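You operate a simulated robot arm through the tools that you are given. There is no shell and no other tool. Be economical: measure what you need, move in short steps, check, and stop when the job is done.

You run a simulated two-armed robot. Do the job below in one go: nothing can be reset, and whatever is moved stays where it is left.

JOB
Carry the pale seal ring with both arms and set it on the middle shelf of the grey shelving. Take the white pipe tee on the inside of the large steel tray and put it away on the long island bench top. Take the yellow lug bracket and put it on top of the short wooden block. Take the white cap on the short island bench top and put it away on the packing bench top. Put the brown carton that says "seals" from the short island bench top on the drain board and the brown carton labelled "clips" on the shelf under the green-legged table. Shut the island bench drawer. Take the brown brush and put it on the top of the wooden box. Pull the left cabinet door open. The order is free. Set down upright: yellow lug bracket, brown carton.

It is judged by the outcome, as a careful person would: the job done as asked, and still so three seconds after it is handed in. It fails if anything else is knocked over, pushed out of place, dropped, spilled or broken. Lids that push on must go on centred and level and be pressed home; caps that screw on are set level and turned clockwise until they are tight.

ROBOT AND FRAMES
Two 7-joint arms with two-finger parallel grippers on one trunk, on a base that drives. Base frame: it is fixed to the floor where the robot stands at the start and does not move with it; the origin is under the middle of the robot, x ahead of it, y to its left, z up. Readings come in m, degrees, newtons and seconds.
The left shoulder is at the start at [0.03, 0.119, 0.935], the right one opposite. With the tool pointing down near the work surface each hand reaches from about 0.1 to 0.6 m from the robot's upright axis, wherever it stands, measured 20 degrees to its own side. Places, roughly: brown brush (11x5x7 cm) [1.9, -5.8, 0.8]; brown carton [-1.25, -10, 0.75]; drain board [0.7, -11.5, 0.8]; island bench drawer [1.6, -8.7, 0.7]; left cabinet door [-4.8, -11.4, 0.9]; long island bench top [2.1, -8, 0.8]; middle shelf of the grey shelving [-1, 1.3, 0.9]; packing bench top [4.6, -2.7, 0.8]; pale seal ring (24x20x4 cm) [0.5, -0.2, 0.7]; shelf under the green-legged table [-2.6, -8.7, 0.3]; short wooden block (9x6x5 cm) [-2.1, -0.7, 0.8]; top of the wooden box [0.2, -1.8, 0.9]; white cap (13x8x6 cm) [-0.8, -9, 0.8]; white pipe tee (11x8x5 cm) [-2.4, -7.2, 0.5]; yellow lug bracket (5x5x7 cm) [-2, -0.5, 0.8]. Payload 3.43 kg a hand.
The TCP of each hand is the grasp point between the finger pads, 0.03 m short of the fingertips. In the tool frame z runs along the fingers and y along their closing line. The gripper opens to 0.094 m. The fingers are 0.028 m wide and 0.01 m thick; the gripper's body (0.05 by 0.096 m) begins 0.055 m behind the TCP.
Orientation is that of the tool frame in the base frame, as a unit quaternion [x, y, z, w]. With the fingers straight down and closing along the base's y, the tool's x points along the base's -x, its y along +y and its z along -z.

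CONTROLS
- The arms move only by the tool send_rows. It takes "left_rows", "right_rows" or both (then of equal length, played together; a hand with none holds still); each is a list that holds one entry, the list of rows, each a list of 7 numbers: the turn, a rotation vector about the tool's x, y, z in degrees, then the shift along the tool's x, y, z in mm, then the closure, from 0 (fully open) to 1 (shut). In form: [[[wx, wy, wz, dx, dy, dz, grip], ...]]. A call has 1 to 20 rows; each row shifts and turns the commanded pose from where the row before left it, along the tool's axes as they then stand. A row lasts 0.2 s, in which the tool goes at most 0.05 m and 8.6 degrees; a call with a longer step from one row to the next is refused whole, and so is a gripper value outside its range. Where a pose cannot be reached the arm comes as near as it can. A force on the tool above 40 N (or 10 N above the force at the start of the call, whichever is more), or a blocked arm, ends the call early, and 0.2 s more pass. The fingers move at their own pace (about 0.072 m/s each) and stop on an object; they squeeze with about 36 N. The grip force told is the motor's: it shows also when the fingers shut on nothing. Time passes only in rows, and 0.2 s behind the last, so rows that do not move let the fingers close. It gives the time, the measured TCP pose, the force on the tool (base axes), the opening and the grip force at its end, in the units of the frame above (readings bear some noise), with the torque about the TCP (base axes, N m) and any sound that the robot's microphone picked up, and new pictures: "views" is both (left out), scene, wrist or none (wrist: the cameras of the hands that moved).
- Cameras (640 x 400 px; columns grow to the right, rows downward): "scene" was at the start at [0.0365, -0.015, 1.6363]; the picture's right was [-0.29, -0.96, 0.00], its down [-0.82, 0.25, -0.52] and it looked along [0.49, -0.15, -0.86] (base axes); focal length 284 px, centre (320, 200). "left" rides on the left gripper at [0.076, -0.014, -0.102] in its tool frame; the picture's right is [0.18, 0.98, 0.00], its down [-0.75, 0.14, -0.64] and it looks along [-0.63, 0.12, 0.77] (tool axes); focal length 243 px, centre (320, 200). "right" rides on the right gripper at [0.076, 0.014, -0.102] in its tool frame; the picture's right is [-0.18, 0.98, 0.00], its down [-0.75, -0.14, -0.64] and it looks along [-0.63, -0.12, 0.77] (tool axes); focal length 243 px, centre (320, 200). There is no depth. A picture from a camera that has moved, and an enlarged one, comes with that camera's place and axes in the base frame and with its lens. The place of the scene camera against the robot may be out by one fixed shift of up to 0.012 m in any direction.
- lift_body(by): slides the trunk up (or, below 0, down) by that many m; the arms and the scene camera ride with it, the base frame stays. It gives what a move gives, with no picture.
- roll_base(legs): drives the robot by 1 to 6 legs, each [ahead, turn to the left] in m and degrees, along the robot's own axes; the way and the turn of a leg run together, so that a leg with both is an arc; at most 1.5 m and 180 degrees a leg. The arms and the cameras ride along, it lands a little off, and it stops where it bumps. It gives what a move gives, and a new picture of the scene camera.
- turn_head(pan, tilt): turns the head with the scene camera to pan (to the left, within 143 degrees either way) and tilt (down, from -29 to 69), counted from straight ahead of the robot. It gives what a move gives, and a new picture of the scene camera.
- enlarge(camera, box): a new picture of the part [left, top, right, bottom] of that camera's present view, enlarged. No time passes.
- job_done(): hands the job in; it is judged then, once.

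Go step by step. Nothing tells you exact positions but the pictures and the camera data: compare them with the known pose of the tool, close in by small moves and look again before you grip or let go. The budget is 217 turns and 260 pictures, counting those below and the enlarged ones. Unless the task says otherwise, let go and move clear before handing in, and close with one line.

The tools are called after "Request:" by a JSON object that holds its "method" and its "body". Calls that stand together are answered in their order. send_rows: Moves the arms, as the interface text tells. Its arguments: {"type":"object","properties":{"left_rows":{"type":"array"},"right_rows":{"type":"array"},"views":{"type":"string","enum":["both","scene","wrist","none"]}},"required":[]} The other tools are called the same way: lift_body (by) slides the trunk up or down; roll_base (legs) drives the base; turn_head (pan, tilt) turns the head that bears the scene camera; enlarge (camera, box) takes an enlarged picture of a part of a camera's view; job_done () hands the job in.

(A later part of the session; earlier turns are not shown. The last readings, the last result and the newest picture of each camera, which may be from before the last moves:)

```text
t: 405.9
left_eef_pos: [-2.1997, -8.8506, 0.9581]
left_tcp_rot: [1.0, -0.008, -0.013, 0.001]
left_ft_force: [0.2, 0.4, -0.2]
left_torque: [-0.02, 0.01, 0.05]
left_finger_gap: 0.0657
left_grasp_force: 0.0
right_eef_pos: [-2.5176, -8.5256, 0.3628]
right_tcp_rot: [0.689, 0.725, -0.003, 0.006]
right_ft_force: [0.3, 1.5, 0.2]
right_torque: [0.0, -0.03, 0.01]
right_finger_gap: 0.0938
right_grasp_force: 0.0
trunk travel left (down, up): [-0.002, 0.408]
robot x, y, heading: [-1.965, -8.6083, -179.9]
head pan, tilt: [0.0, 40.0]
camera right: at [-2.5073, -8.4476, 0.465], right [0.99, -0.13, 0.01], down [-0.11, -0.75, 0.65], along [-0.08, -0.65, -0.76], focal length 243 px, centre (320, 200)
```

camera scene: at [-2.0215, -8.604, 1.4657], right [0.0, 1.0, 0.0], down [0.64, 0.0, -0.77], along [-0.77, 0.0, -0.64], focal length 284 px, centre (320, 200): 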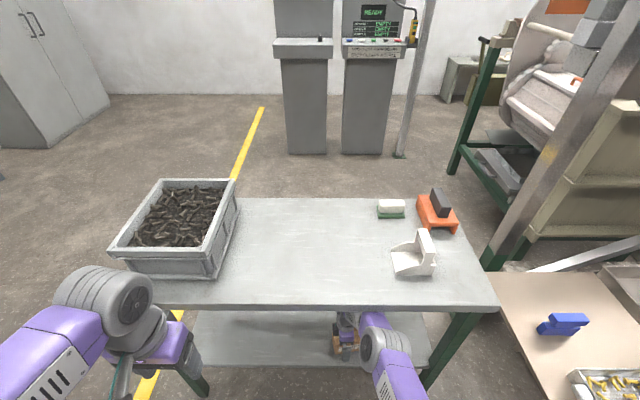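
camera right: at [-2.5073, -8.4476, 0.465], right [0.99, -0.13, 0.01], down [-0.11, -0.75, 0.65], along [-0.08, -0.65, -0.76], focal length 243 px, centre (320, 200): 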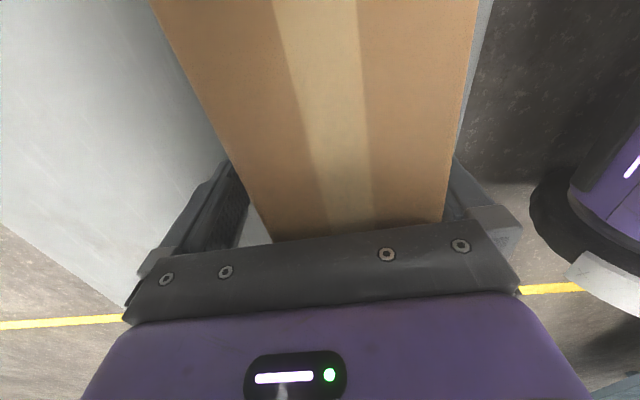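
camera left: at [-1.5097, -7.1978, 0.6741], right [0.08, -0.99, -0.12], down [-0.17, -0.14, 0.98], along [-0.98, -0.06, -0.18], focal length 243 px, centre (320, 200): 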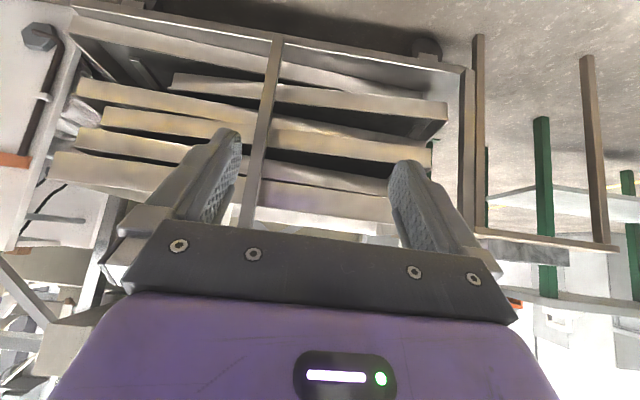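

The hand is level and free again. I'll close on the carton, lift it slightly with the trunk and back out.

Request:
{"method": "send_rows", "body": {"right_rows": [[[0, 0, 0, 0, 0, 0, 0.3], [0, 0, 0, 0, 0, 0, 0.7], [0, 0, 0, 0, 0, 0, 1], [0, 0, 0, 0, 0, 0, 1], [0, 0, 0, 0, 0, 0, 1]]], "views": "none"}}

Request:
{"method": "lift_body", "body": {"by": 0.015}}

Request:
{"method": "roll_base", "body": {"legs": [[-0.4, 0]]}}

Request:
{"method": "enlarge", "body": {"camera": "right", "box": [0, 0, 640, 400]}}

```text
t: 407.1
left_eef_pos: [-2.1994, -8.8514, 0.9581]
left_tcp_rot: [1.0, -0.008, -0.013, 0.0]
left_ft_force: [-0.1, 0.8, 0.5]
left_torque: [0.04, 0.03, -0.01]
left_finger_gap: 0.0659
left_grasp_force: 0.1
right_eef_pos: [-2.5177, -8.5258, 0.3639]
right_tcp_rot: [0.689, 0.725, -0.003, 0.007]
right_ft_force: [-0.3, 0.2, 1.0]
right_torque: [0.0, 0.07, -0.07]
right_finger_gap: 0.0654
right_grasp_force: 36.4
trunk travel left (down, up): [-0.002, 0.408]
robot x, y, heading: [-1.9664, -8.6111, -179.6]
head pan, tilt: [0.0, 40.0]
```

```text
t: 407.7
left_eef_pos: [-2.1999, -8.8514, 0.9727]
left_tcp_rot: [1.0, -0.007, -0.013, -0.001]
left_ft_force: [-0.9, -0.3, 0.6]
left_torque: [-0.02, -0.04, 0.03]
left_finger_gap: 0.0658
left_grasp_force: 0.1
right_eef_pos: [-2.5163, -8.5257, 0.3783]
right_tcp_rot: [0.689, 0.724, -0.004, 0.006]
right_ft_force: [-0.3, 0.0, -3.3]
right_torque: [-0.07, 0.0, 0.01]
right_finger_gap: 0.065
right_grasp_force: 35.8
trunk travel left (down, up): [-0.017, 0.393]
robot x, y, heading: [-1.9647, -8.6093, -179.6]
head pan, tilt: [0.0, 40.0]
```

```text
t: 410.3
left_eef_pos: [-1.7919, -8.8501, 0.9727]
left_tcp_rot: [1.0, -0.005, -0.014, -0.001]
left_ft_force: [0.3, -0.5, 0.0]
left_torque: [0.01, 0.01, 0.0]
left_finger_gap: 0.0657
left_grasp_force: 0.1
right_eef_pos: [-2.1119, -8.5249, 0.3784]
right_tcp_rot: [0.689, 0.725, -0.004, 0.006]
right_ft_force: [0.0, -0.3, -2.9]
right_torque: [-0.11, -0.01, 0.0]
right_finger_gap: 0.0649
right_grasp_force: 35.6
trunk travel left (down, up): [-0.017, 0.393]
robot x, y, heading: [-1.5596, -8.6071, -179.7]
head pan, tilt: [0.0, 40.0]
camera scene: at [-1.6123, -8.6027, 1.4788], right [-0.01, 1.0, 0.0], down [0.64, 0.0, -0.77], along [-0.77, 0.0, -0.64], focal length 284 px, centre (320, 200)
```

scene: 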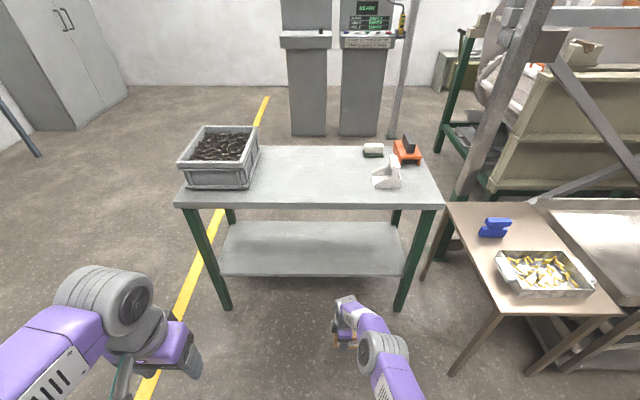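

```text
1.00 times, centred on (320, 200) of right (not enlarged: the box is as wide or as high as the picture)
camera zoom: at [-2.1009, -8.4474, 0.4798], right [0.99, -0.13, 0.01], down [-0.1, -0.75, 0.65], along [-0.08, -0.65, -0.76], focal length 243 px, centre (320, 200)
```

zoom: 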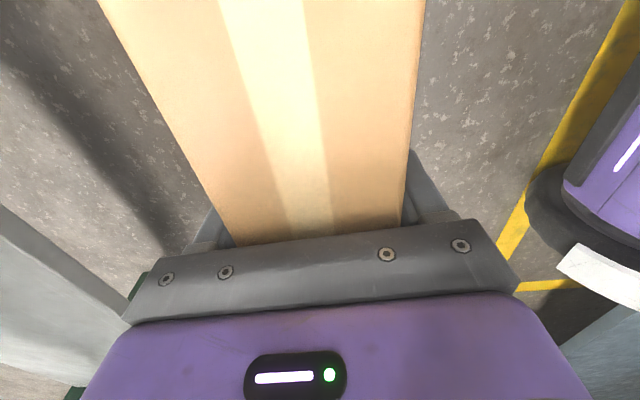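

The carton is held and out. I'll re-grip it using the green table's top as a staging place: raise, yaw 90° so its long side points at the table, and approach.

Request:
{"method": "lift_body", "body": {"by": 0.39}}

Request:
{"method": "send_rows", "body": {"right_rows": [[[0, 0, 8.4, 0, 0, -14, 1], [0, 0, 8.4, 0, 0, -14, 1], [0, 0, 8.4, 0, 0, -14, 1], [0, 0, 8.4, 0, 0, -14, 1], [0, 0, 8.4, 0, 0, -14, 1], [0, 0, 8.4, 0, 0, -14, 1], [0, 0, 8.4, 0, 0, -14, 1], [0, 0, 8.4, 0, 0, -14, 1], [0, 0, 8.4, 0, 0, -14, 1], [0, 0, 8.4, 0, 0, -14, 1], [0, 0, 8.4, 0, 0, -10, 1], [0, 0, 0, 0, 0, 0, 1]]], "views": "none"}}

Request:
{"method": "roll_base", "body": {"legs": [[0.38, 0]]}}

Request:
{"method": "enlarge", "body": {"camera": "right", "box": [0, 0, 640, 400]}}

```text
t: 414.0
left_eef_pos: [-1.7924, -8.8506, 1.3626]
left_tcp_rot: [1.0, -0.005, -0.013, 0.001]
left_ft_force: [0.1, 0.0, 0.0]
left_torque: [-0.01, 0.0, -0.01]
left_finger_gap: 0.0658
left_grasp_force: 0.1
right_eef_pos: [-2.1108, -8.5257, 0.7682]
right_tcp_rot: [0.688, 0.726, -0.003, 0.007]
right_ft_force: [-0.4, -0.9, -3.6]
right_torque: [-0.1, 0.0, 0.02]
right_finger_gap: 0.0647
right_grasp_force: 35.9
trunk travel left (down, up): [-0.407, 0.003]
robot x, y, heading: [-1.5571, -8.6077, -179.7]
head pan, tilt: [0.0, 40.0]
```

```text
t: 416.6
left_eef_pos: [-1.7928, -8.8505, 1.362]
left_tcp_rot: [1.0, -0.005, -0.013, 0.001]
left_ft_force: [-0.1, -0.2, -0.3]
left_torque: [0.02, -0.01, -0.01]
left_finger_gap: 0.0658
left_grasp_force: 0.1
right_eef_pos: [-2.1126, -8.5234, 0.9176]
right_tcp_rot: [1.0, 0.004, 0.003, 0.007]
right_ft_force: [-0.7, 0.4, -2.9]
right_torque: [-0.01, 0.07, -0.01]
right_finger_gap: 0.0644
right_grasp_force: 35.9
trunk travel left (down, up): [-0.407, 0.003]
robot x, y, heading: [-1.5591, -8.6077, -179.7]
head pan, tilt: [0.0, 40.0]
```

```text
t: 419.0
left_eef_pos: [-2.1708, -8.8562, 1.363]
left_tcp_rot: [1.0, 0.001, -0.014, 0.001]
left_ft_force: [0.2, 0.0, -0.7]
left_torque: [0.02, 0.03, 0.01]
left_finger_gap: 0.0658
left_grasp_force: 0.1
right_eef_pos: [-2.4942, -8.5351, 0.9176]
right_tcp_rot: [1.0, 0.013, 0.003, 0.007]
right_ft_force: [-0.4, 0.5, -3.2]
right_torque: [0.0, 0.1, -0.02]
right_finger_gap: 0.0641
right_grasp_force: 36.1
trunk travel left (down, up): [-0.407, 0.003]
robot x, y, heading: [-1.9401, -8.6086, -179.0]
head pan, tilt: [0.0, 40.0]
camera scene: at [-1.9938, -8.608, 1.8688], right [-0.02, 1.0, 0.0], down [0.64, 0.01, -0.77], along [-0.77, -0.01, -0.64], focal length 284 px, centre (320, 200)
```

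scene: 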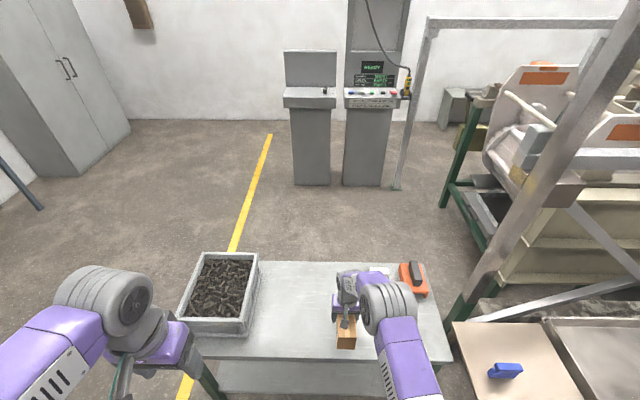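

```text
1.00 times, centred on (320, 200) of right (not enlarged: the box is as wide or as high as the picture)
camera zoom: at [-2.4181, -8.5469, 1.0209], right [-0.16, -0.99, 0.01], down [-0.76, 0.13, 0.64], along [-0.63, 0.09, -0.77], focal length 243 px, centre (320, 200)
```

zoom: 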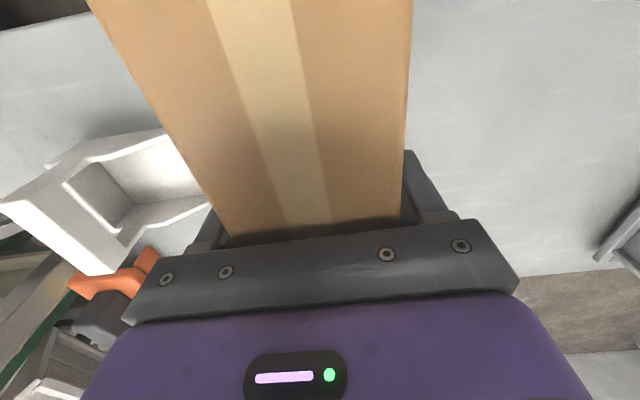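

I'll shift away from the white item, then lower the carton onto the table top.

Request:
{"method": "send_rows", "body": {"right_rows": [[[0, 0, 0, -15, 20, 0, 1], [0, 0, 0, -15, 20, 0, 1], [0, 0, 0, 0, 0, 20, 1], [0, 0, 0, 0, 0, 20, 1], [0, 0, 0, 0, 0, 15, 1], [0, 0, 0, 0, 0, 6, 1], [0, 0, 0, 0, 0, 4, 1], [0, 0, 0, 0, 0, 4, 1], [0, 0, 0, 0, 0, 4, 1], [0, 0, 0, 0, 0, 3, 1], [0, 0, 0, 0, 0, 3, 1], [0, 0, 0, 0, 0, 3, 1], [0, 0, 0, 0, 0, 3, 1], [0, 0, 0, 0, 0, 3, 1], [0, 0, 0, 0, 0, 3, 1], [0, 0, 0, 0, 0, 3, 1], [0, 0, 0, 0, 0, 3, 1]]], "views": "none"}}

```text
t: 422.6
left_eef_pos: [-2.1701, -8.8589, 1.3621]
left_tcp_rot: [1.0, 0.001, -0.014, 0.0]
left_ft_force: [-0.2, -0.3, -0.1]
left_torque: [0.0, -0.01, -0.01]
left_finger_gap: 0.0659
left_grasp_force: 0.0
right_eef_pos: [-2.5258, -8.5784, 0.8297]
right_tcp_rot: [1.0, 0.011, -0.003, 0.007]
right_ft_force: [9.5, -0.1, 17.1]
right_torque: [0.64, 0.19, -0.43]
right_finger_gap: 0.0641
right_grasp_force: 35.4
trunk travel left (down, up): [-0.407, 0.003]
robot x, y, heading: [-1.9424, -8.6127, -178.9]
head pan, tilt: [0.0, 40.0]
stopped in row 17 (right hand): the force on the tool passed its limit at 48 N (the readings are from after the stop); the commanded pose is now the measured one
```

Set down. I'll open, rise, retreat and pitch the hand forward for the new grip.

Request:
{"method": "send_rows", "body": {"right_rows": [[[0, 0, 0, 0, 0, 0, 0.4], [0, 0, 0, 0, 0, 0, 0], [0, 0, 0, 0, 0, 0, 0], [0, 0, 0, 0, 0, -15, 0], [0, 0, 0, 0, 0, -30, 0], [0, 0, 0, 0, 0, -40, 0], [0, 0, 0, 0, 0, -30, 0], [0, 0, 0, 40, 0, 0, 0], [0, 0, 0, 40, 0, 0, 0], [0, 0, 0, 40, 0, 0, 0], [0, 0, 0, 40, 0, 0, 0], [0, 0, 0, 0, 0, 0, 0]]], "views": "none"}}

Request:
{"method": "roll_base", "body": {"legs": [[-0.2, 0]]}}

Request:
{"method": "enlarge", "body": {"camera": "scene", "box": [240, 180, 480, 330]}}

```text
t: 425.2
left_eef_pos: [-2.1714, -8.8581, 1.3636]
left_tcp_rot: [1.0, 0.001, -0.013, 0.0]
left_ft_force: [-0.1, 0.0, 0.2]
left_torque: [-0.03, -0.04, 0.02]
left_finger_gap: 0.066
left_grasp_force: 0.1
right_eef_pos: [-2.3645, -8.5724, 0.9411]
right_tcp_rot: [1.0, 0.011, -0.002, 0.008]
right_ft_force: [-0.3, 0.6, -0.1]
right_torque: [0.03, 0.0, -0.04]
right_finger_gap: 0.094
right_grasp_force: 0.0
trunk travel left (down, up): [-0.407, 0.003]
robot x, y, heading: [-1.9461, -8.6118, -179.1]
head pan, tilt: [0.0, 40.0]
```

```text
t: 426.8
left_eef_pos: [-1.9727, -8.8541, 1.3621]
left_tcp_rot: [1.0, 0.001, -0.014, 0.0]
left_ft_force: [-0.1, -0.8, -0.7]
left_torque: [0.0, 0.02, 0.0]
left_finger_gap: 0.0663
left_grasp_force: 0.0
right_eef_pos: [-2.1677, -8.5695, 0.9414]
right_tcp_rot: [1.0, 0.012, -0.003, 0.007]
right_ft_force: [-0.1, -0.4, -1.0]
right_torque: [-0.03, -0.01, -0.02]
right_finger_gap: 0.0939
right_grasp_force: 0.0
trunk travel left (down, up): [-0.407, 0.003]
robot x, y, heading: [-1.7414, -8.6046, -179.0]
head pan, tilt: [0.0, 40.0]
camera scene: at [-1.7962, -8.6043, 1.8688], right [-0.02, 1.0, 0.0], down [0.64, 0.01, -0.77], along [-0.77, -0.01, -0.64], focal length 284 px, centre (320, 200)
```

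scene: 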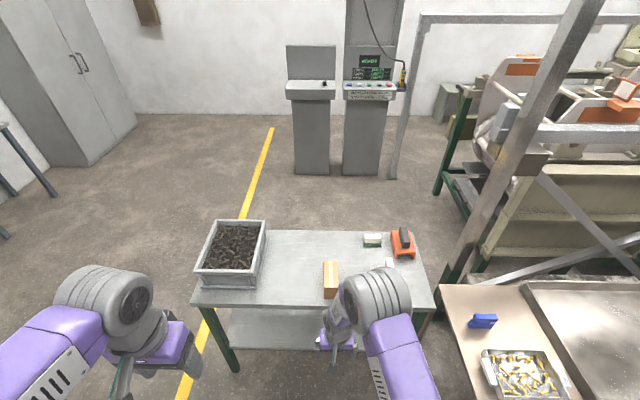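

```text
2.67 times, centred on (360, 255) of scene
camera zoom: at [-1.7962, -8.6043, 1.8688], right [-0.02, 1.0, 0.0], down [0.64, 0.01, -0.77], along [-0.77, -0.01, -0.64], focal length 758 px, centre (213, 53)
```

zoom: 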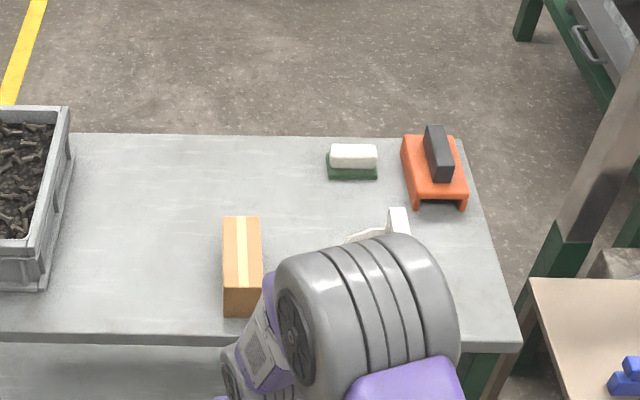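

The carton lies with its near face at x≈-2.448, centre y≈-8.567, height about 7.5 cm. I'll pitch the hand forward 60° and look.

Request:
{"method": "send_rows", "body": {"right_rows": [[[0, 0, 0, -33, 0, 5, 0], [0, 0, 0, -33, 0, 5, 0], [0, 0, 0, -33, 0, 5, 0], [0, -7.5, 0, 0, 0, 0, 0], [0, -7.5, 0, 0, 0, 0, 0], [0, -7.5, 0, 0, 0, 0, 0], [0, -7.5, 0, 0, 0, 0, 0], [0, -7.5, 0, 0, 0, 0, 0], [0, -7.5, 0, 0, 0, 0, 0], [0, -7.5, 0, 0, 0, 0, 0], [0, -7.5, 0, 0, 0, 0, 0], [0, 0, 0, 20, 0, 35, 0], [0, 0, 0, 25, 0, 20, 0], [0, 0, 0, 0, 0, 0, 0]]], "views": "wrist"}}

```text
t: 429.8
left_eef_pos: [-1.9738, -8.8537, 1.3628]
left_tcp_rot: [1.0, 0.001, -0.014, 0.0]
left_ft_force: [-0.4, 1.6, 1.0]
left_torque: [0.0, 0.03, -0.01]
left_finger_gap: 0.0658
left_grasp_force: 0.1
right_eef_pos: [-2.2928, -8.5759, 0.8605]
right_tcp_rot: [0.864, 0.006, -0.503, 0.012]
right_ft_force: [0.9, -0.4, 0.1]
right_torque: [0.0, -0.03, -0.01]
right_finger_gap: 0.094
right_grasp_force: 0.2
trunk travel left (down, up): [-0.407, 0.003]
robot x, y, heading: [-1.7452, -8.6095, -179.2]
head pan, tilt: [0.0, 40.0]
camera right: at [-2.1652, -8.5874, 0.8442], right [-0.07, -0.98, 0.17], down [0.18, 0.16, 0.97], along [-0.98, 0.1, 0.17], focal length 243 px, centre (320, 200)
```

right: 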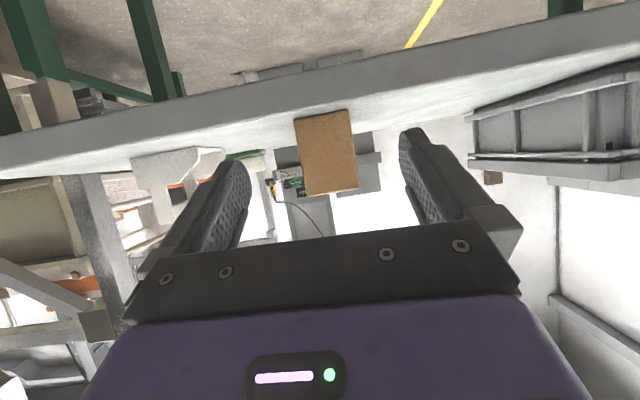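

The carton's near face is centred between the fingers. I'll drive 10 cm closer, then advance onto its end and close.

Request:
{"method": "roll_base", "body": {"legs": [[0.1, 0]]}}

Request:
{"method": "send_rows", "body": {"right_rows": [[[0, 0, 0, -8.5, 0, 29, 0], [0, 0, 0, -8.5, 0, 29, 0], [0, 0, 0, -8.5, 0, 29, 0], [0, 0, 0, 0, 0, 0, 0]]], "views": "wrist"}}

```text
t: 430.9
left_eef_pos: [-2.0715, -8.8559, 1.3619]
left_tcp_rot: [1.0, 0.002, -0.013, 0.0]
left_ft_force: [-0.4, -0.5, 0.1]
left_torque: [0.01, -0.01, -0.01]
left_finger_gap: 0.0656
left_grasp_force: 0.0
right_eef_pos: [-2.3909, -8.5777, 0.8603]
right_tcp_rot: [0.865, 0.007, -0.502, 0.012]
right_ft_force: [-0.7, -0.2, -0.2]
right_torque: [0.03, 0.02, -0.03]
right_finger_gap: 0.094
right_grasp_force: 0.1
trunk travel left (down, up): [-0.407, 0.003]
robot x, y, heading: [-1.8441, -8.6103, -178.9]
head pan, tilt: [0.0, 40.0]
camera scene: at [-1.8946, -8.6062, 1.8688], right [-0.02, 1.0, 0.0], down [0.64, 0.01, -0.77], along [-0.77, -0.01, -0.64], focal length 284 px, centre (320, 200)
```

scene: 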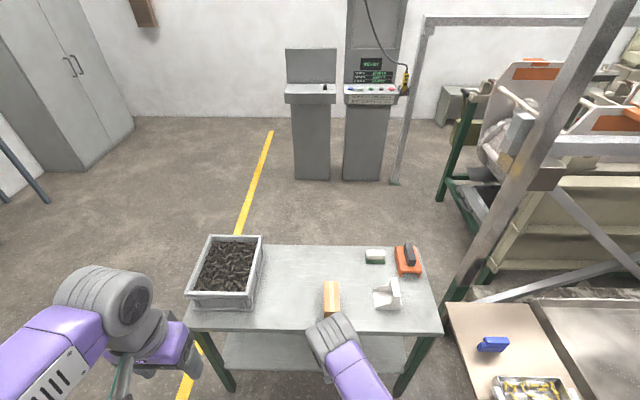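

```text
t: 431.9
left_eef_pos: [-2.0706, -8.8568, 1.3628]
left_tcp_rot: [1.0, 0.002, -0.014, 0.0]
left_ft_force: [-0.5, 0.2, 0.0]
left_torque: [0.0, 0.01, -0.01]
left_finger_gap: 0.0657
left_grasp_force: 0.1
right_eef_pos: [-2.4792, -8.5805, 0.8392]
right_tcp_rot: [0.865, 0.006, -0.502, 0.012]
right_ft_force: [0.3, -0.6, -0.3]
right_torque: [-0.03, 0.02, 0.06]
right_finger_gap: 0.0939
right_grasp_force: 0.0
trunk travel left (down, up): [-0.407, 0.003]
robot x, y, heading: [-1.8439, -8.6099, -179.0]
head pan, tilt: [0.0, 40.0]
camera right: at [-2.3517, -8.592, 0.8234], right [-0.07, -0.98, 0.17], down [0.18, 0.16, 0.97], along [-0.98, 0.1, 0.17], focal length 243 px, centre (320, 200)
```

right: 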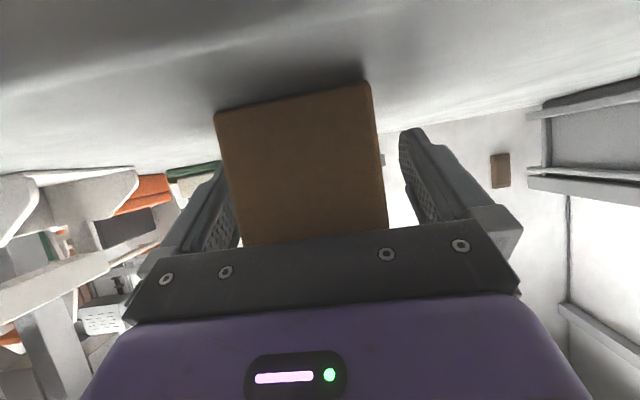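

The end of the carton is between the pads. I'll close and lift.

Request:
{"method": "send_rows", "body": {"right_rows": [[[0, 0, 0, 0, 0, 0, 0.4], [0, 0, 0, 0, 0, 0, 1], [0, 0, 0, 0, 0, 0, 1], [0, 0, 0, 0, 0, 0, 1], [0, 0, 0, 0, 0, 0, 1], [0, 0, 0, -9, 0, -5, 1], [0, 0, 0, -17, 0, -10, 1], [0, 0, 0, -26, 0, -15, 1], [0, 0, 0, 0, 0, 0, 1]]], "views": "both"}}

```text
t: 433.9
left_eef_pos: [-2.0721, -8.8554, 1.3613]
left_tcp_rot: [1.0, 0.002, -0.013, 0.0]
left_ft_force: [-0.7, -1.3, -0.5]
left_torque: [0.03, 0.03, -0.02]
left_finger_gap: 0.0657
left_grasp_force: 0.1
right_eef_pos: [-2.4795, -8.579, 0.9001]
right_tcp_rot: [0.865, 0.006, -0.502, 0.012]
right_ft_force: [-0.1, -0.8, -2.7]
right_torque: [0.01, -0.07, -0.02]
right_finger_gap: 0.0641
right_grasp_force: 36.1
trunk travel left (down, up): [-0.407, 0.003]
robot x, y, heading: [-1.8407, -8.6072, -178.8]
head pan, tilt: [0.0, 40.0]
camera scene: at [-1.8953, -8.6062, 1.8688], right [-0.02, 1.0, 0.0], down [0.64, 0.01, -0.77], along [-0.77, -0.01, -0.64], focal length 284 px, centre (320, 200)
camera right: at [-2.3521, -8.5915, 0.884], right [-0.07, -0.98, 0.17], down [0.18, 0.16, 0.97], along [-0.98, 0.1, 0.17], focal length 243 px, centre (320, 200)
```

scene: 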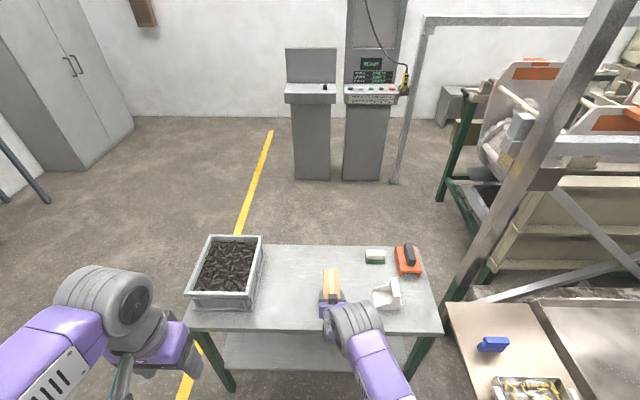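
right: 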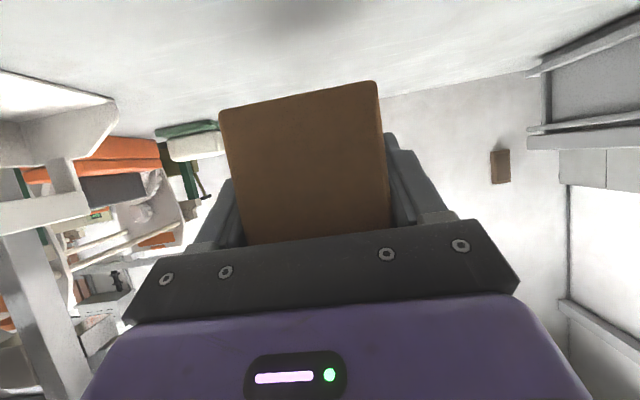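

Held level. I'll back out, lower the trunk, lower the hand to just above shelf height and check before sliding in.

Request:
{"method": "roll_base", "body": {"legs": [[-0.35, 0]]}}

Request:
{"method": "lift_body", "body": {"by": -0.4}}

Request:
{"method": "send_rows", "body": {"right_rows": [[[0, 0, 0, 23, 0, 13.3, 1], [0, 0, 0, 23, 0, 13.3, 1], [0, 0, 0, 23, 0, 13.3, 1], [0, 0, 0, 0, 0, 0, 1]]], "views": "both"}}

```text
t: 436.1
left_eef_pos: [-1.7276, -8.8484, 1.3623]
left_tcp_rot: [1.0, -0.004, -0.013, 0.0]
left_ft_force: [0.5, -0.6, 0.4]
left_torque: [-0.01, 0.01, -0.03]
left_finger_gap: 0.0658
left_grasp_force: 0.1
right_eef_pos: [-2.1327, -8.5678, 0.8998]
right_tcp_rot: [0.865, 0.003, -0.502, 0.01]
right_ft_force: [0.3, -0.8, -3.8]
right_torque: [-0.05, -0.06, -0.03]
right_finger_gap: 0.0642
right_grasp_force: 35.7
trunk travel left (down, up): [-0.407, 0.003]
robot x, y, heading: [-1.4982, -8.6074, -179.5]
head pan, tilt: [0.0, 40.0]
camera scene: at [-1.5482, -8.6006, 1.8688], right [-0.01, 1.0, 0.0], down [0.64, 0.01, -0.77], along [-0.77, -0.01, -0.64], focal length 284 px, centre (320, 200)
```

scene: 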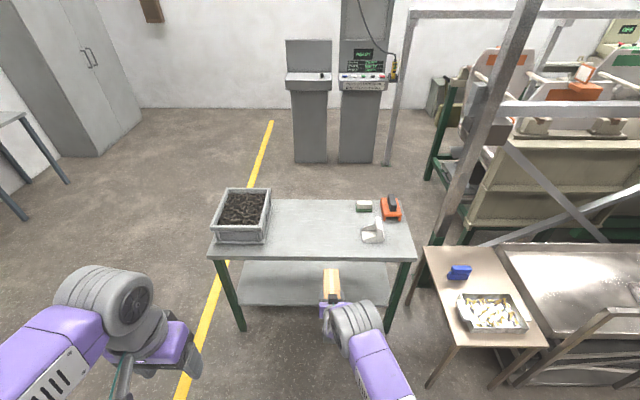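

```text
t: 440.0
left_eef_pos: [-1.728, -8.8484, 0.9633]
left_tcp_rot: [1.0, -0.004, -0.013, -0.001]
left_ft_force: [0.1, 0.0, -0.1]
left_torque: [0.01, 0.03, 0.03]
left_finger_gap: 0.066
left_grasp_force: 0.0
right_eef_pos: [-2.1311, -8.5692, 0.5007]
right_tcp_rot: [0.865, 0.003, -0.502, 0.01]
right_ft_force: [-0.5, -0.1, -3.4]
right_torque: [0.0, -0.08, 0.06]
right_finger_gap: 0.0644
right_grasp_force: 35.7
trunk travel left (down, up): [-0.007, 0.403]
robot x, y, heading: [-1.4952, -8.606, -179.4]
head pan, tilt: [0.0, 40.0]
```

```text
t: 441.0
left_eef_pos: [-1.727, -8.8494, 0.9624]
left_tcp_rot: [1.0, -0.005, -0.012, 0.0]
left_ft_force: [1.2, -0.4, 0.0]
left_torque: [0.0, -0.01, 0.03]
left_finger_gap: 0.0659
left_grasp_force: 0.1
right_eef_pos: [-2.135, -8.5694, 0.419]
right_tcp_rot: [0.865, 0.002, -0.502, 0.01]
right_ft_force: [0.2, -0.4, -3.3]
right_torque: [0.01, -0.08, -0.03]
right_finger_gap: 0.0641
right_grasp_force: 35.9
trunk travel left (down, up): [-0.007, 0.403]
robot x, y, heading: [-1.4933, -8.604, -179.4]
head pan, tilt: [0.0, 40.0]
camera scene: at [-1.5481, -8.6006, 1.4688], right [-0.01, 1.0, 0.0], down [0.64, 0.01, -0.77], along [-0.77, -0.01, -0.64], focal length 284 px, centre (320, 200)
camera right: at [-2.0064, -8.5819, 0.4036], right [-0.08, -0.98, 0.17], down [0.18, 0.16, 0.97], along [-0.98, 0.11, 0.17], focal length 243 px, centre (320, 200)
```

scene: 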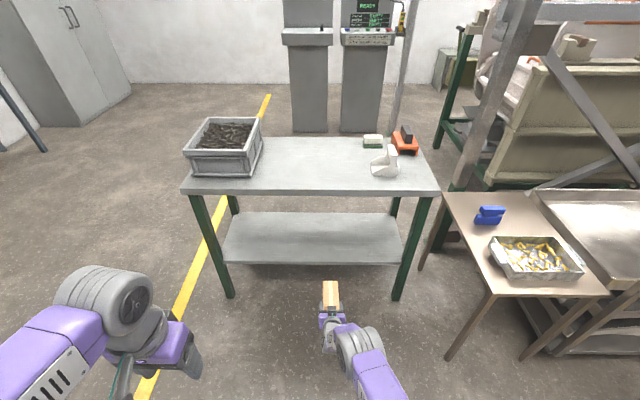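
right: 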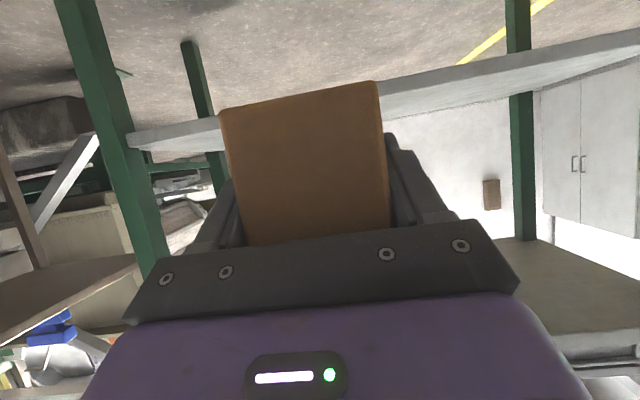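

The carton is above shelf height. I'll drive 0.35 m in.

Request:
{"method": "roll_base", "body": {"legs": [[0.2, 0]]}}

Request:
{"method": "roll_base", "body": {"legs": [[0.16, 0]]}}

Request:
{"method": "send_rows", "body": {"right_rows": [[[0, 0, 0, 10, 0, 6, 1], [0, 0, 0, 9, 0, 5, 1], [0, 0, 0, 3, 0, 1.7, 1], [0, 0, 0, 3, 0, 1.7, 1], [0, 0, 0, 3, 0, 1.7, 1], [0, 0, 0, 3, 0, 1.7, 1], [0, 0, 0, 3, 0, 1.7, 1], [0, 0, 0, 3, 0, 1.7, 1], [0, 0, 0, 3, 0, 1.7, 1], [0, 0, 0, 3, 0, 1.7, 1], [0, 0, 0, 3, 0, 1.7, 1], [0, 0, 0, 3, 0, 1.7, 1], [0, 0, 0, 3, 0, 1.7, 1], [0, 0, 0, 3, 0, 1.7, 1]]], "views": "wrist"}}

```text
t: 442.6
left_eef_pos: [-1.9276, -8.8516, 0.9624]
left_tcp_rot: [1.0, -0.002, -0.012, 0.0]
left_ft_force: [0.3, 0.2, -0.2]
left_torque: [0.03, -0.01, 0.01]
left_finger_gap: 0.0657
left_grasp_force: 0.0
right_eef_pos: [-2.3346, -8.5722, 0.4191]
right_tcp_rot: [0.865, 0.003, -0.501, 0.01]
right_ft_force: [-0.7, -0.9, -4.4]
right_torque: [0.03, -0.11, 0.03]
right_finger_gap: 0.0638
right_grasp_force: 35.8
trunk travel left (down, up): [-0.007, 0.403]
robot x, y, heading: [-1.6953, -8.603, -179.2]
head pan, tilt: [0.0, 40.0]
camera scene: at [-1.7494, -8.6029, 1.4688], right [-0.01, 1.0, 0.0], down [0.64, 0.01, -0.77], along [-0.77, -0.01, -0.64], focal length 284 px, centre (320, 200)
```

scene: 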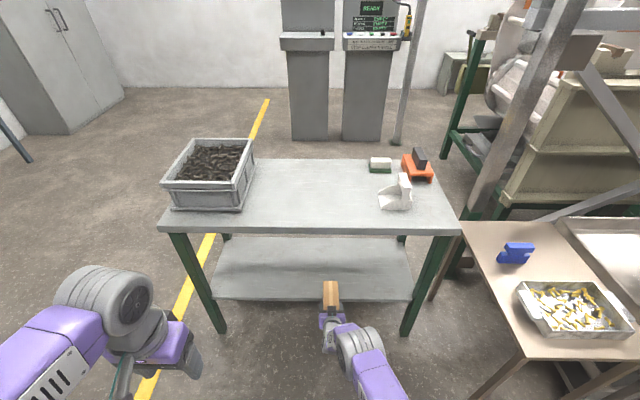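

```text
t: 444.0
left_eef_pos: [-2.087, -8.8556, 0.9617]
left_tcp_rot: [1.0, -0.001, -0.012, 0.0]
left_ft_force: [0.4, 0.0, -0.4]
left_torque: [0.0, 0.0, 0.0]
left_finger_gap: 0.0659
left_grasp_force: 0.0
right_eef_pos: [-2.4936, -8.5759, 0.419]
right_tcp_rot: [0.865, 0.005, -0.502, 0.012]
right_ft_force: [0.3, 0.3, -3.3]
right_torque: [0.01, -0.09, 0.0]
right_finger_gap: 0.0641
right_grasp_force: 36.4
trunk travel left (down, up): [-0.007, 0.403]
robot x, y, heading: [-1.8573, -8.6118, -179.2]
head pan, tilt: [0.0, 40.0]
camera scene: at [-1.9088, -8.6053, 1.4688], right [-0.02, 1.0, 0.0], down [0.64, 0.01, -0.77], along [-0.77, -0.01, -0.64], focal length 284 px, centre (320, 200)
```

scene: 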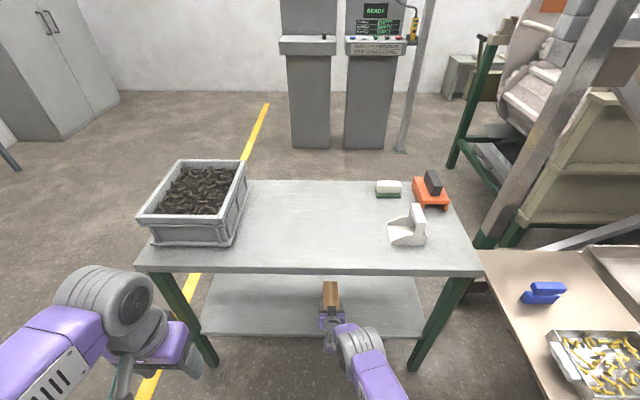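

```text
t: 447.0
left_eef_pos: [-2.0852, -8.8543, 0.9621]
left_tcp_rot: [1.0, -0.001, -0.013, 0.001]
left_ft_force: [0.8, -0.5, 0.6]
left_torque: [-0.01, -0.01, 0.03]
left_finger_gap: 0.0659
left_grasp_force: 0.0
right_eef_pos: [-2.4946, -8.5784, 0.3747]
right_tcp_rot: [0.865, 0.006, -0.502, 0.012]
right_ft_force: [-0.2, 0.6, -2.8]
right_torque: [0.0, -0.09, 0.0]
right_finger_gap: 0.0641
right_grasp_force: 36.3
right hand out of reach, approached as far as the arm can: row 10, 11, 12, 13, 14
trunk travel left (down, up): [-0.007, 0.403]
robot x, y, heading: [-1.8551, -8.6094, -179.1]
head pan, tilt: [0.0, 40.0]
camera right: at [-2.3673, -8.59, 0.3581], right [-0.07, -0.98, 0.17], down [0.18, 0.16, 0.97], along [-0.98, 0.1, 0.17], focal length 243 px, centre (320, 200)
```

right: 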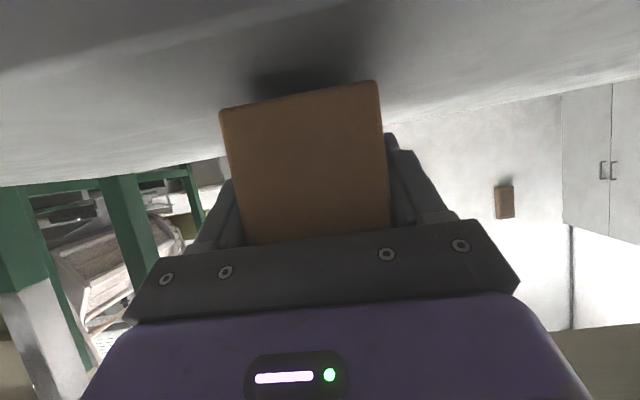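

The arm is at its reach limit low down, so I'll drive 6 cm closer while retracting the hand equally, then finish lowering.

Request:
{"method": "roll_base", "body": {"legs": [[0.06, 0]]}}

Request:
{"method": "send_rows", "body": {"right_rows": [[[0, 0, 0, 8, 0, -13, 1], [0, 0, 0, 8, 0, -13, 1], [0, 0, 0, 8, 0, -10, 1], [0, 0, 0, 3, 0, 1.7, 1], [0, 0, 0, 3, 0, 1.7, 1], [0, 0, 0, 2.6, 0, 1.5, 1], [0, 0, 0, 2.6, 0, 1.5, 1], [0, 0, 0, 2.6, 0, 1.5, 1], [0, 0, 0, 2.6, 0, 1.5, 1], [0, 0, 0, 2.6, 0, 1.5, 1], [0, 0, 0, 2.6, 0, 1.5, 1], [0, 0, 0, 2.6, 0, 1.5, 1]]], "views": "wrist"}}

```text
t: 448.0
left_eef_pos: [-2.1465, -8.8558, 0.9628]
left_tcp_rot: [1.0, -0.001, -0.012, 0.001]
left_ft_force: [-0.6, -0.9, 0.0]
left_torque: [0.0, -0.02, -0.01]
left_finger_gap: 0.0656
left_grasp_force: 0.1
right_eef_pos: [-2.5533, -8.5791, 0.3731]
right_tcp_rot: [0.865, 0.005, -0.502, 0.011]
right_ft_force: [-1.0, -0.1, -3.7]
right_torque: [0.01, -0.07, 0.04]
right_finger_gap: 0.0642
right_grasp_force: 35.9
trunk travel left (down, up): [-0.007, 0.403]
robot x, y, heading: [-1.9139, -8.6075, -178.9]
head pan, tilt: [0.0, 40.0]
camera scene: at [-1.9682, -8.6062, 1.4687], right [-0.02, 1.0, 0.0], down [0.64, 0.01, -0.77], along [-0.77, -0.01, -0.64], focal length 284 px, centre (320, 200)
```

scene: 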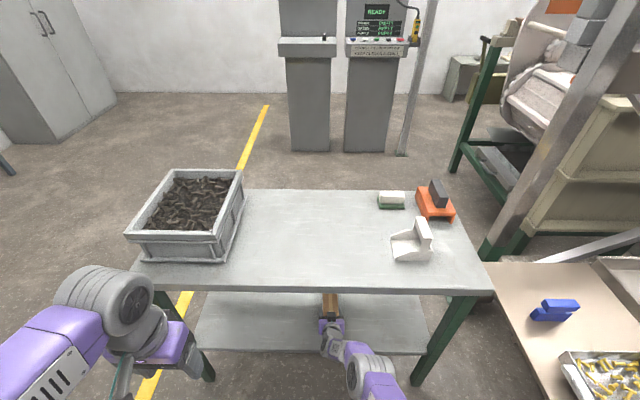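

```text
t: 449.7
left_eef_pos: [-2.1453, -8.8556, 0.9624]
left_tcp_rot: [1.0, -0.001, -0.014, 0.0]
left_ft_force: [-0.6, 0.3, -0.7]
left_torque: [0.02, 0.01, 0.0]
left_finger_gap: 0.0659
left_grasp_force: 0.1
right_eef_pos: [-2.5158, -8.5781, 0.3641]
right_tcp_rot: [0.859, 0.006, -0.511, 0.011]
right_ft_force: [-1.9, -1.0, 10.2]
right_torque: [0.39, -0.5, 0.0]
right_finger_gap: 0.0644
right_grasp_force: 36.3
trunk travel left (down, up): [-0.007, 0.403]
robot x, y, heading: [-1.9091, -8.6104, -179.0]
head pan, tilt: [0.0, 40.0]
stopped in row 8 (right hand): the force on the tool passed its limit at 44 N (the readings are from after the stop); the commanded pose is now the measured one
camera right: at [-2.3894, -8.5906, 0.3455], right [-0.07, -0.98, 0.17], down [0.2, 0.16, 0.97], along [-0.98, 0.1, 0.19], focal length 243 px, centre (320, 200)
```

right: 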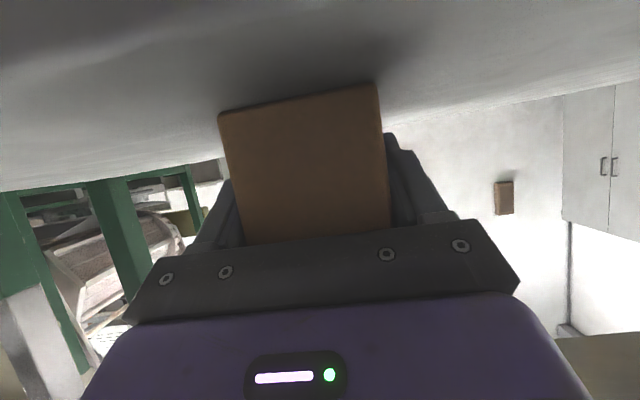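

Contact at shelf level. I'll open the gripper and drive straight back.

Request:
{"method": "send_rows", "body": {"right_rows": [[[0, 0, 0, 0, 0, 0, 0.5], [0, 0, 0, 0, 0, 0, 0.1], [0, 0, 0, 0, 0, 0, 0.1], [0, 0, 0, -1, 0, -1, 0.1], [0, 0, 0, 0, 0, 0, 0.1]]], "views": "none"}}

Request:
{"method": "roll_base", "body": {"legs": [[-0.35, 0]]}}

Request:
{"method": "enlarge", "body": {"camera": "right", "box": [0, 0, 640, 400]}}

```text
t: 450.9
left_eef_pos: [-2.145, -8.8543, 0.9619]
left_tcp_rot: [1.0, -0.001, -0.013, 0.001]
left_ft_force: [-0.8, 0.0, 0.0]
left_torque: [0.0, -0.01, 0.01]
left_finger_gap: 0.0658
left_grasp_force: 0.0
right_eef_pos: [-2.5131, -8.5779, 0.3615]
right_tcp_rot: [0.861, 0.005, -0.509, 0.01]
right_ft_force: [-0.1, 0.6, -0.4]
right_torque: [0.02, -0.02, 0.05]
right_finger_gap: 0.0845
right_grasp_force: 0.0
trunk travel left (down, up): [-0.007, 0.403]
robot x, y, heading: [-1.9096, -8.6112, -179.1]
head pan, tilt: [0.0, 40.0]
```

```text
t: 453.2
left_eef_pos: [-1.7872, -8.8504, 0.963]
left_tcp_rot: [1.0, -0.002, -0.012, 0.001]
left_ft_force: [0.0, -0.3, -0.3]
left_torque: [0.01, -0.01, 0.0]
left_finger_gap: 0.0658
left_grasp_force: 0.1
right_eef_pos: [-2.1563, -8.5726, 0.3633]
right_tcp_rot: [0.861, 0.004, -0.509, 0.01]
right_ft_force: [0.5, 0.4, -0.7]
right_torque: [0.0, 0.01, 0.01]
right_finger_gap: 0.0845
right_grasp_force: 0.1
trunk travel left (down, up): [-0.007, 0.403]
robot x, y, heading: [-1.5561, -8.6072, -179.2]
head pan, tilt: [0.0, 40.0]
camera scene: at [-1.6094, -8.6009, 1.4688], right [-0.01, 1.0, 0.0], down [0.64, 0.01, -0.77], along [-0.77, -0.01, -0.64], focal length 284 px, centre (320, 200)
```

scene: 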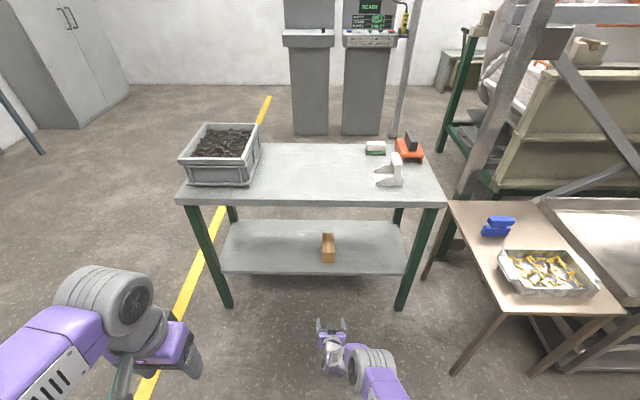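

```text
1.00 times, centred on (320, 200) of right (not enlarged: the box is as wide or as high as the picture)
camera zoom: at [-2.0292, -8.5844, 0.3451], right [-0.07, -0.98, 0.17], down [0.19, 0.16, 0.97], along [-0.98, 0.1, 0.18], focal length 243 px, centre (320, 200)
```

zoom: 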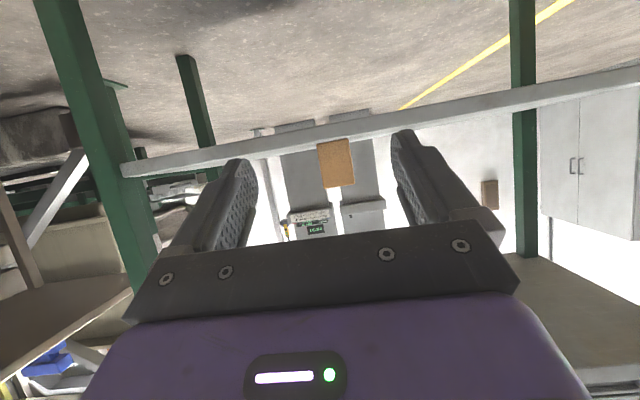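

CLIPS is upright on the shelf. Next is the cabinet door, while both hands are free. I'll raise the trunk and right hand, then drive through the gap to the cabinet.

Request:
{"method": "lift_body", "body": {"by": 0.4}}

Request:
{"method": "send_rows", "body": {"right_rows": [[[0, 0, 0, -21, 0, -36, 0], [0, 0, 0, -21, 0, -36, 0], [0, 0, 0, -21, 0, -36, 0], [0, 0, 0, -21, 0, -36, 0], [0, 0, 0, -21, 0, -36, 0], [0, 0, 0, -21, 0, -36, 0], [0, 0, 0, -21, 0, -36, 0], [0, 0, 0, 0, 0, 0, 0]]], "views": "none"}}

Request:
{"method": "roll_base", "body": {"legs": [[0.47, 0], [0, 90], [1.0, 0], [0, -72], [1.5, 0], [1.3, 20]]}}

```text
t: 457.1
left_eef_pos: [-1.7886, -8.8511, 1.3616]
left_tcp_rot: [1.0, -0.001, -0.013, 0.001]
left_ft_force: [0.2, 0.8, 0.0]
left_torque: [-0.04, 0.0, 0.02]
left_finger_gap: 0.0656
left_grasp_force: 0.0
right_eef_pos: [-2.1573, -8.571, 0.7627]
right_tcp_rot: [0.861, 0.004, -0.508, 0.01]
right_ft_force: [0.5, 0.4, 0.4]
right_torque: [0.0, 0.01, -0.04]
right_finger_gap: 0.0847
right_grasp_force: 0.0
trunk travel left (down, up): [-0.407, 0.003]
robot x, y, heading: [-1.5551, -8.6071, -179.2]
head pan, tilt: [0.0, 40.0]
```

```text
t: 458.9
left_eef_pos: [-1.7889, -8.85, 1.363]
left_tcp_rot: [1.0, -0.001, -0.012, 0.001]
left_ft_force: [-0.6, -0.1, 0.5]
left_torque: [0.04, -0.01, 0.04]
left_finger_gap: 0.0657
left_grasp_force: 0.2
right_eef_pos: [-2.006, -8.5645, 1.0105]
right_tcp_rot: [0.861, 0.005, -0.508, 0.011]
right_ft_force: [0.0, -0.9, -0.6]
right_torque: [0.02, 0.02, -0.01]
right_finger_gap: 0.0941
right_grasp_force: 0.2
trunk travel left (down, up): [-0.407, 0.003]
robot x, y, heading: [-1.557, -8.6058, -179.0]
head pan, tilt: [0.0, 40.0]
```

```text
t: 486.6
left_eef_pos: [-4.7072, -10.9295, 1.362]
left_tcp_rot: [0.954, 0.298, -0.012, 0.004]
left_ft_force: [-0.3, 0.6, 0.2]
left_torque: [0.05, -0.04, 0.03]
left_finger_gap: 0.0657
left_grasp_force: 0.1
right_eef_pos: [-5.0484, -10.8228, 1.0095]
right_tcp_rot: [0.82, 0.264, -0.482, 0.163]
right_ft_force: [-0.1, -0.4, -0.1]
right_torque: [0.01, 0.01, -0.01]
right_finger_gap: 0.0939
right_grasp_force: 0.0
trunk travel left (down, up): [-0.407, 0.003]
robot x, y, heading: [-4.6566, -10.5942, -144.3]
head pan, tilt: [0.0, 40.0]
camera scene: at [-4.7007, -10.6243, 1.8688], right [-0.58, 0.81, 0.0], down [0.52, 0.38, -0.77], along [-0.62, -0.45, -0.64], focal length 284 px, centre (320, 200)
```

scene: 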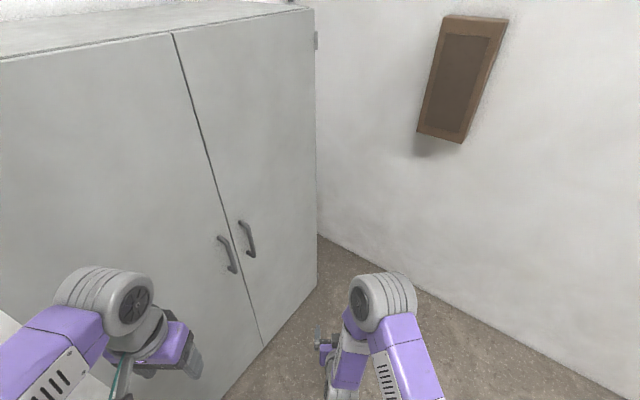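

The left door's handle is at about [-5.07, -11.33], z 0.9–1.1, and its hinge is on the east side near x≈-4.65. I'll line up facing the door and level the right hand with fingers pointing at it.

Request:
{"method": "roll_base", "body": {"legs": [[0, -35.7], [0.31, 0], [0, 90]]}}

Request:
{"method": "send_rows", "body": {"right_rows": [[[0, -7.2, 0, 0, 0, 0, 0.2], [0, -7.2, 0, 0, 0, 0, 0.2], [0, -7.2, 0, 0, 0, 0, 0.2], [0, -7.2, 0, 0, 0, 0, 0.2], [0, 0, 0, 0, 0, 0, 0.2]]], "views": "both"}}

```text
t: 494.2
left_eef_pos: [-4.7225, -10.8296, 1.3633]
left_tcp_rot: [0.71, 0.704, -0.009, 0.01]
left_ft_force: [0.1, 0.3, 0.3]
left_torque: [-0.02, 0.0, 0.01]
left_finger_gap: 0.066
left_grasp_force: 0.0
right_eef_pos: [-5.0067, -11.0469, 1.0108]
right_tcp_rot: [0.607, 0.61, -0.354, 0.366]
right_ft_force: [0.7, -0.2, 0.2]
right_torque: [0.01, 0.01, 0.02]
right_finger_gap: 0.094
right_grasp_force: 0.1
trunk travel left (down, up): [-0.407, 0.003]
robot x, y, heading: [-4.9658, -10.5987, -89.5]
head pan, tilt: [0.0, 40.0]
camera scene: at [-4.9633, -10.6469, 1.8688], right [-1.0, -0.01, 0.0], down [-0.01, 0.64, -0.77], along [0.01, -0.77, -0.64], focal length 284 px, centre (320, 200)
```

scene: 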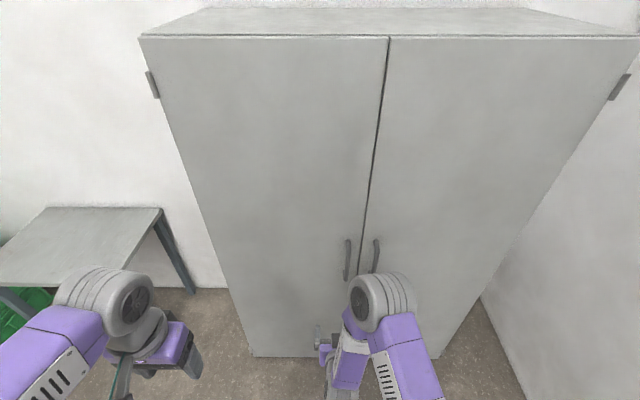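

```text
t: 495.4
left_eef_pos: [-4.7216, -10.8301, 1.364]
left_tcp_rot: [0.71, 0.704, -0.008, 0.01]
left_ft_force: [-0.1, -0.2, -0.4]
left_torque: [-0.01, -0.02, -0.04]
left_finger_gap: 0.0656
left_grasp_force: 0.1
right_eef_pos: [-5.0074, -11.047, 1.0114]
right_tcp_rot: [0.5, 0.5, -0.493, 0.507]
right_ft_force: [0.3, 0.6, 0.2]
right_torque: [-0.04, 0.02, 0.0]
right_finger_gap: 0.0752
right_grasp_force: 0.3
trunk travel left (down, up): [-0.407, 0.003]
robot x, y, heading: [-4.9639, -10.6002, -89.4]
head pan, tilt: [0.0, 40.0]
camera scene: at [-4.9635, -10.6468, 1.8688], right [-1.0, -0.01, 0.0], down [-0.01, 0.64, -0.77], along [0.01, -0.77, -0.64], focal length 284 px, centre (320, 200)
camera right: at [-4.9935, -10.9441, 0.9346], right [0.98, 0.01, 0.2], down [-0.16, 0.64, 0.75], along [-0.12, -0.77, 0.63], focal length 243 px, centre (320, 200)
```

scene: 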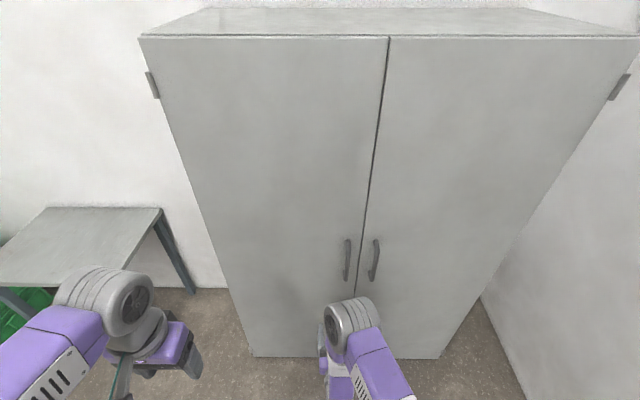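
right: 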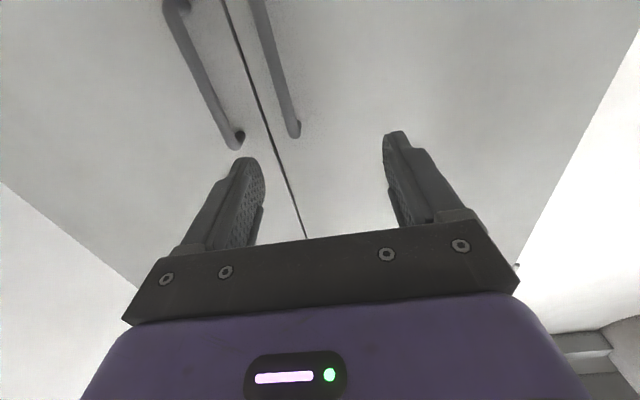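

The left door's handle bar is at x≈-5.068 with its top at z 1.095. I'll move the open hand up to it.

Request:
{"method": "send_rows", "body": {"right_rows": [[[0, 0, 0, 1.5, -20, 30, 0.2], [0, 0, 0, 1.5, -20, 30, 0.2], [0, 0, 0, 1.5, -20, 30, 0.2], [0, 0, 0, 1.5, 0, 36, 0.2], [0, 0, 0, 1.5, 0, 36, 0.2], [0, 0, 0, 1.5, 0, 36, 0.2], [0, 0, 0, 0, 0, 0, 0.2]]], "views": "both"}}

```text
t: 497.0
left_eef_pos: [-4.7207, -10.8298, 1.3631]
left_tcp_rot: [0.709, 0.705, -0.009, 0.009]
left_ft_force: [-0.8, -0.1, 0.4]
left_torque: [-0.02, 0.01, 0.0]
left_finger_gap: 0.0659
left_grasp_force: 0.0
right_eef_pos: [-5.0628, -11.2446, 1.0005]
right_tcp_rot: [0.5, 0.501, -0.494, 0.505]
right_ft_force: [-0.4, 0.1, 0.1]
right_torque: [-0.03, -0.02, 0.0]
right_finger_gap: 0.0752
right_grasp_force: 0.0
trunk travel left (down, up): [-0.407, 0.003]
robot x, y, heading: [-4.9696, -10.5981, -89.4]
head pan, tilt: [0.0, 40.0]
camera scene: at [-4.9631, -10.6464, 1.8688], right [-1.0, -0.01, 0.0], down [-0.01, 0.64, -0.77], along [0.01, -0.77, -0.64], focal length 284 px, centre (320, 200)
camera right: at [-5.0497, -11.1423, 0.9247], right [0.98, 0.01, 0.2], down [-0.16, 0.64, 0.75], along [-0.12, -0.77, 0.63], focal length 243 px, centre (320, 200)
```

scene: 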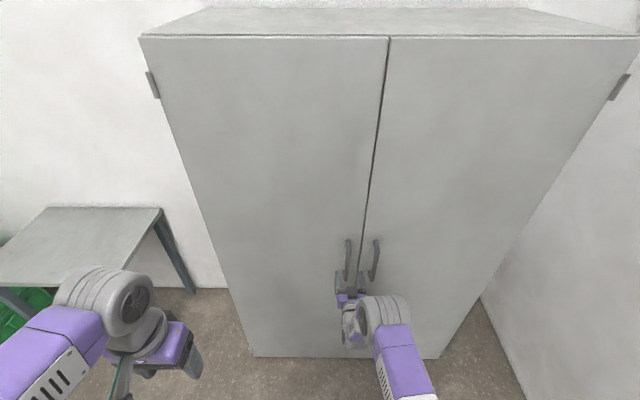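
right: 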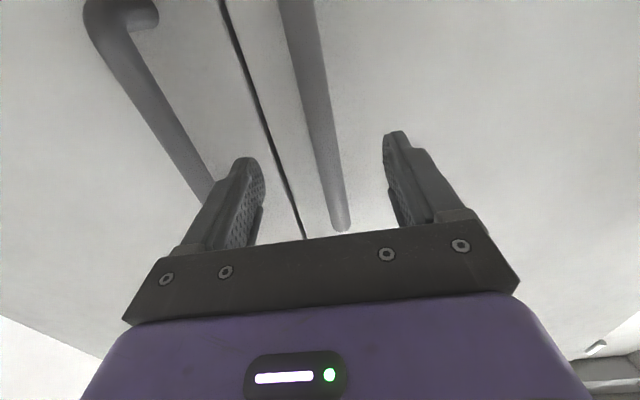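

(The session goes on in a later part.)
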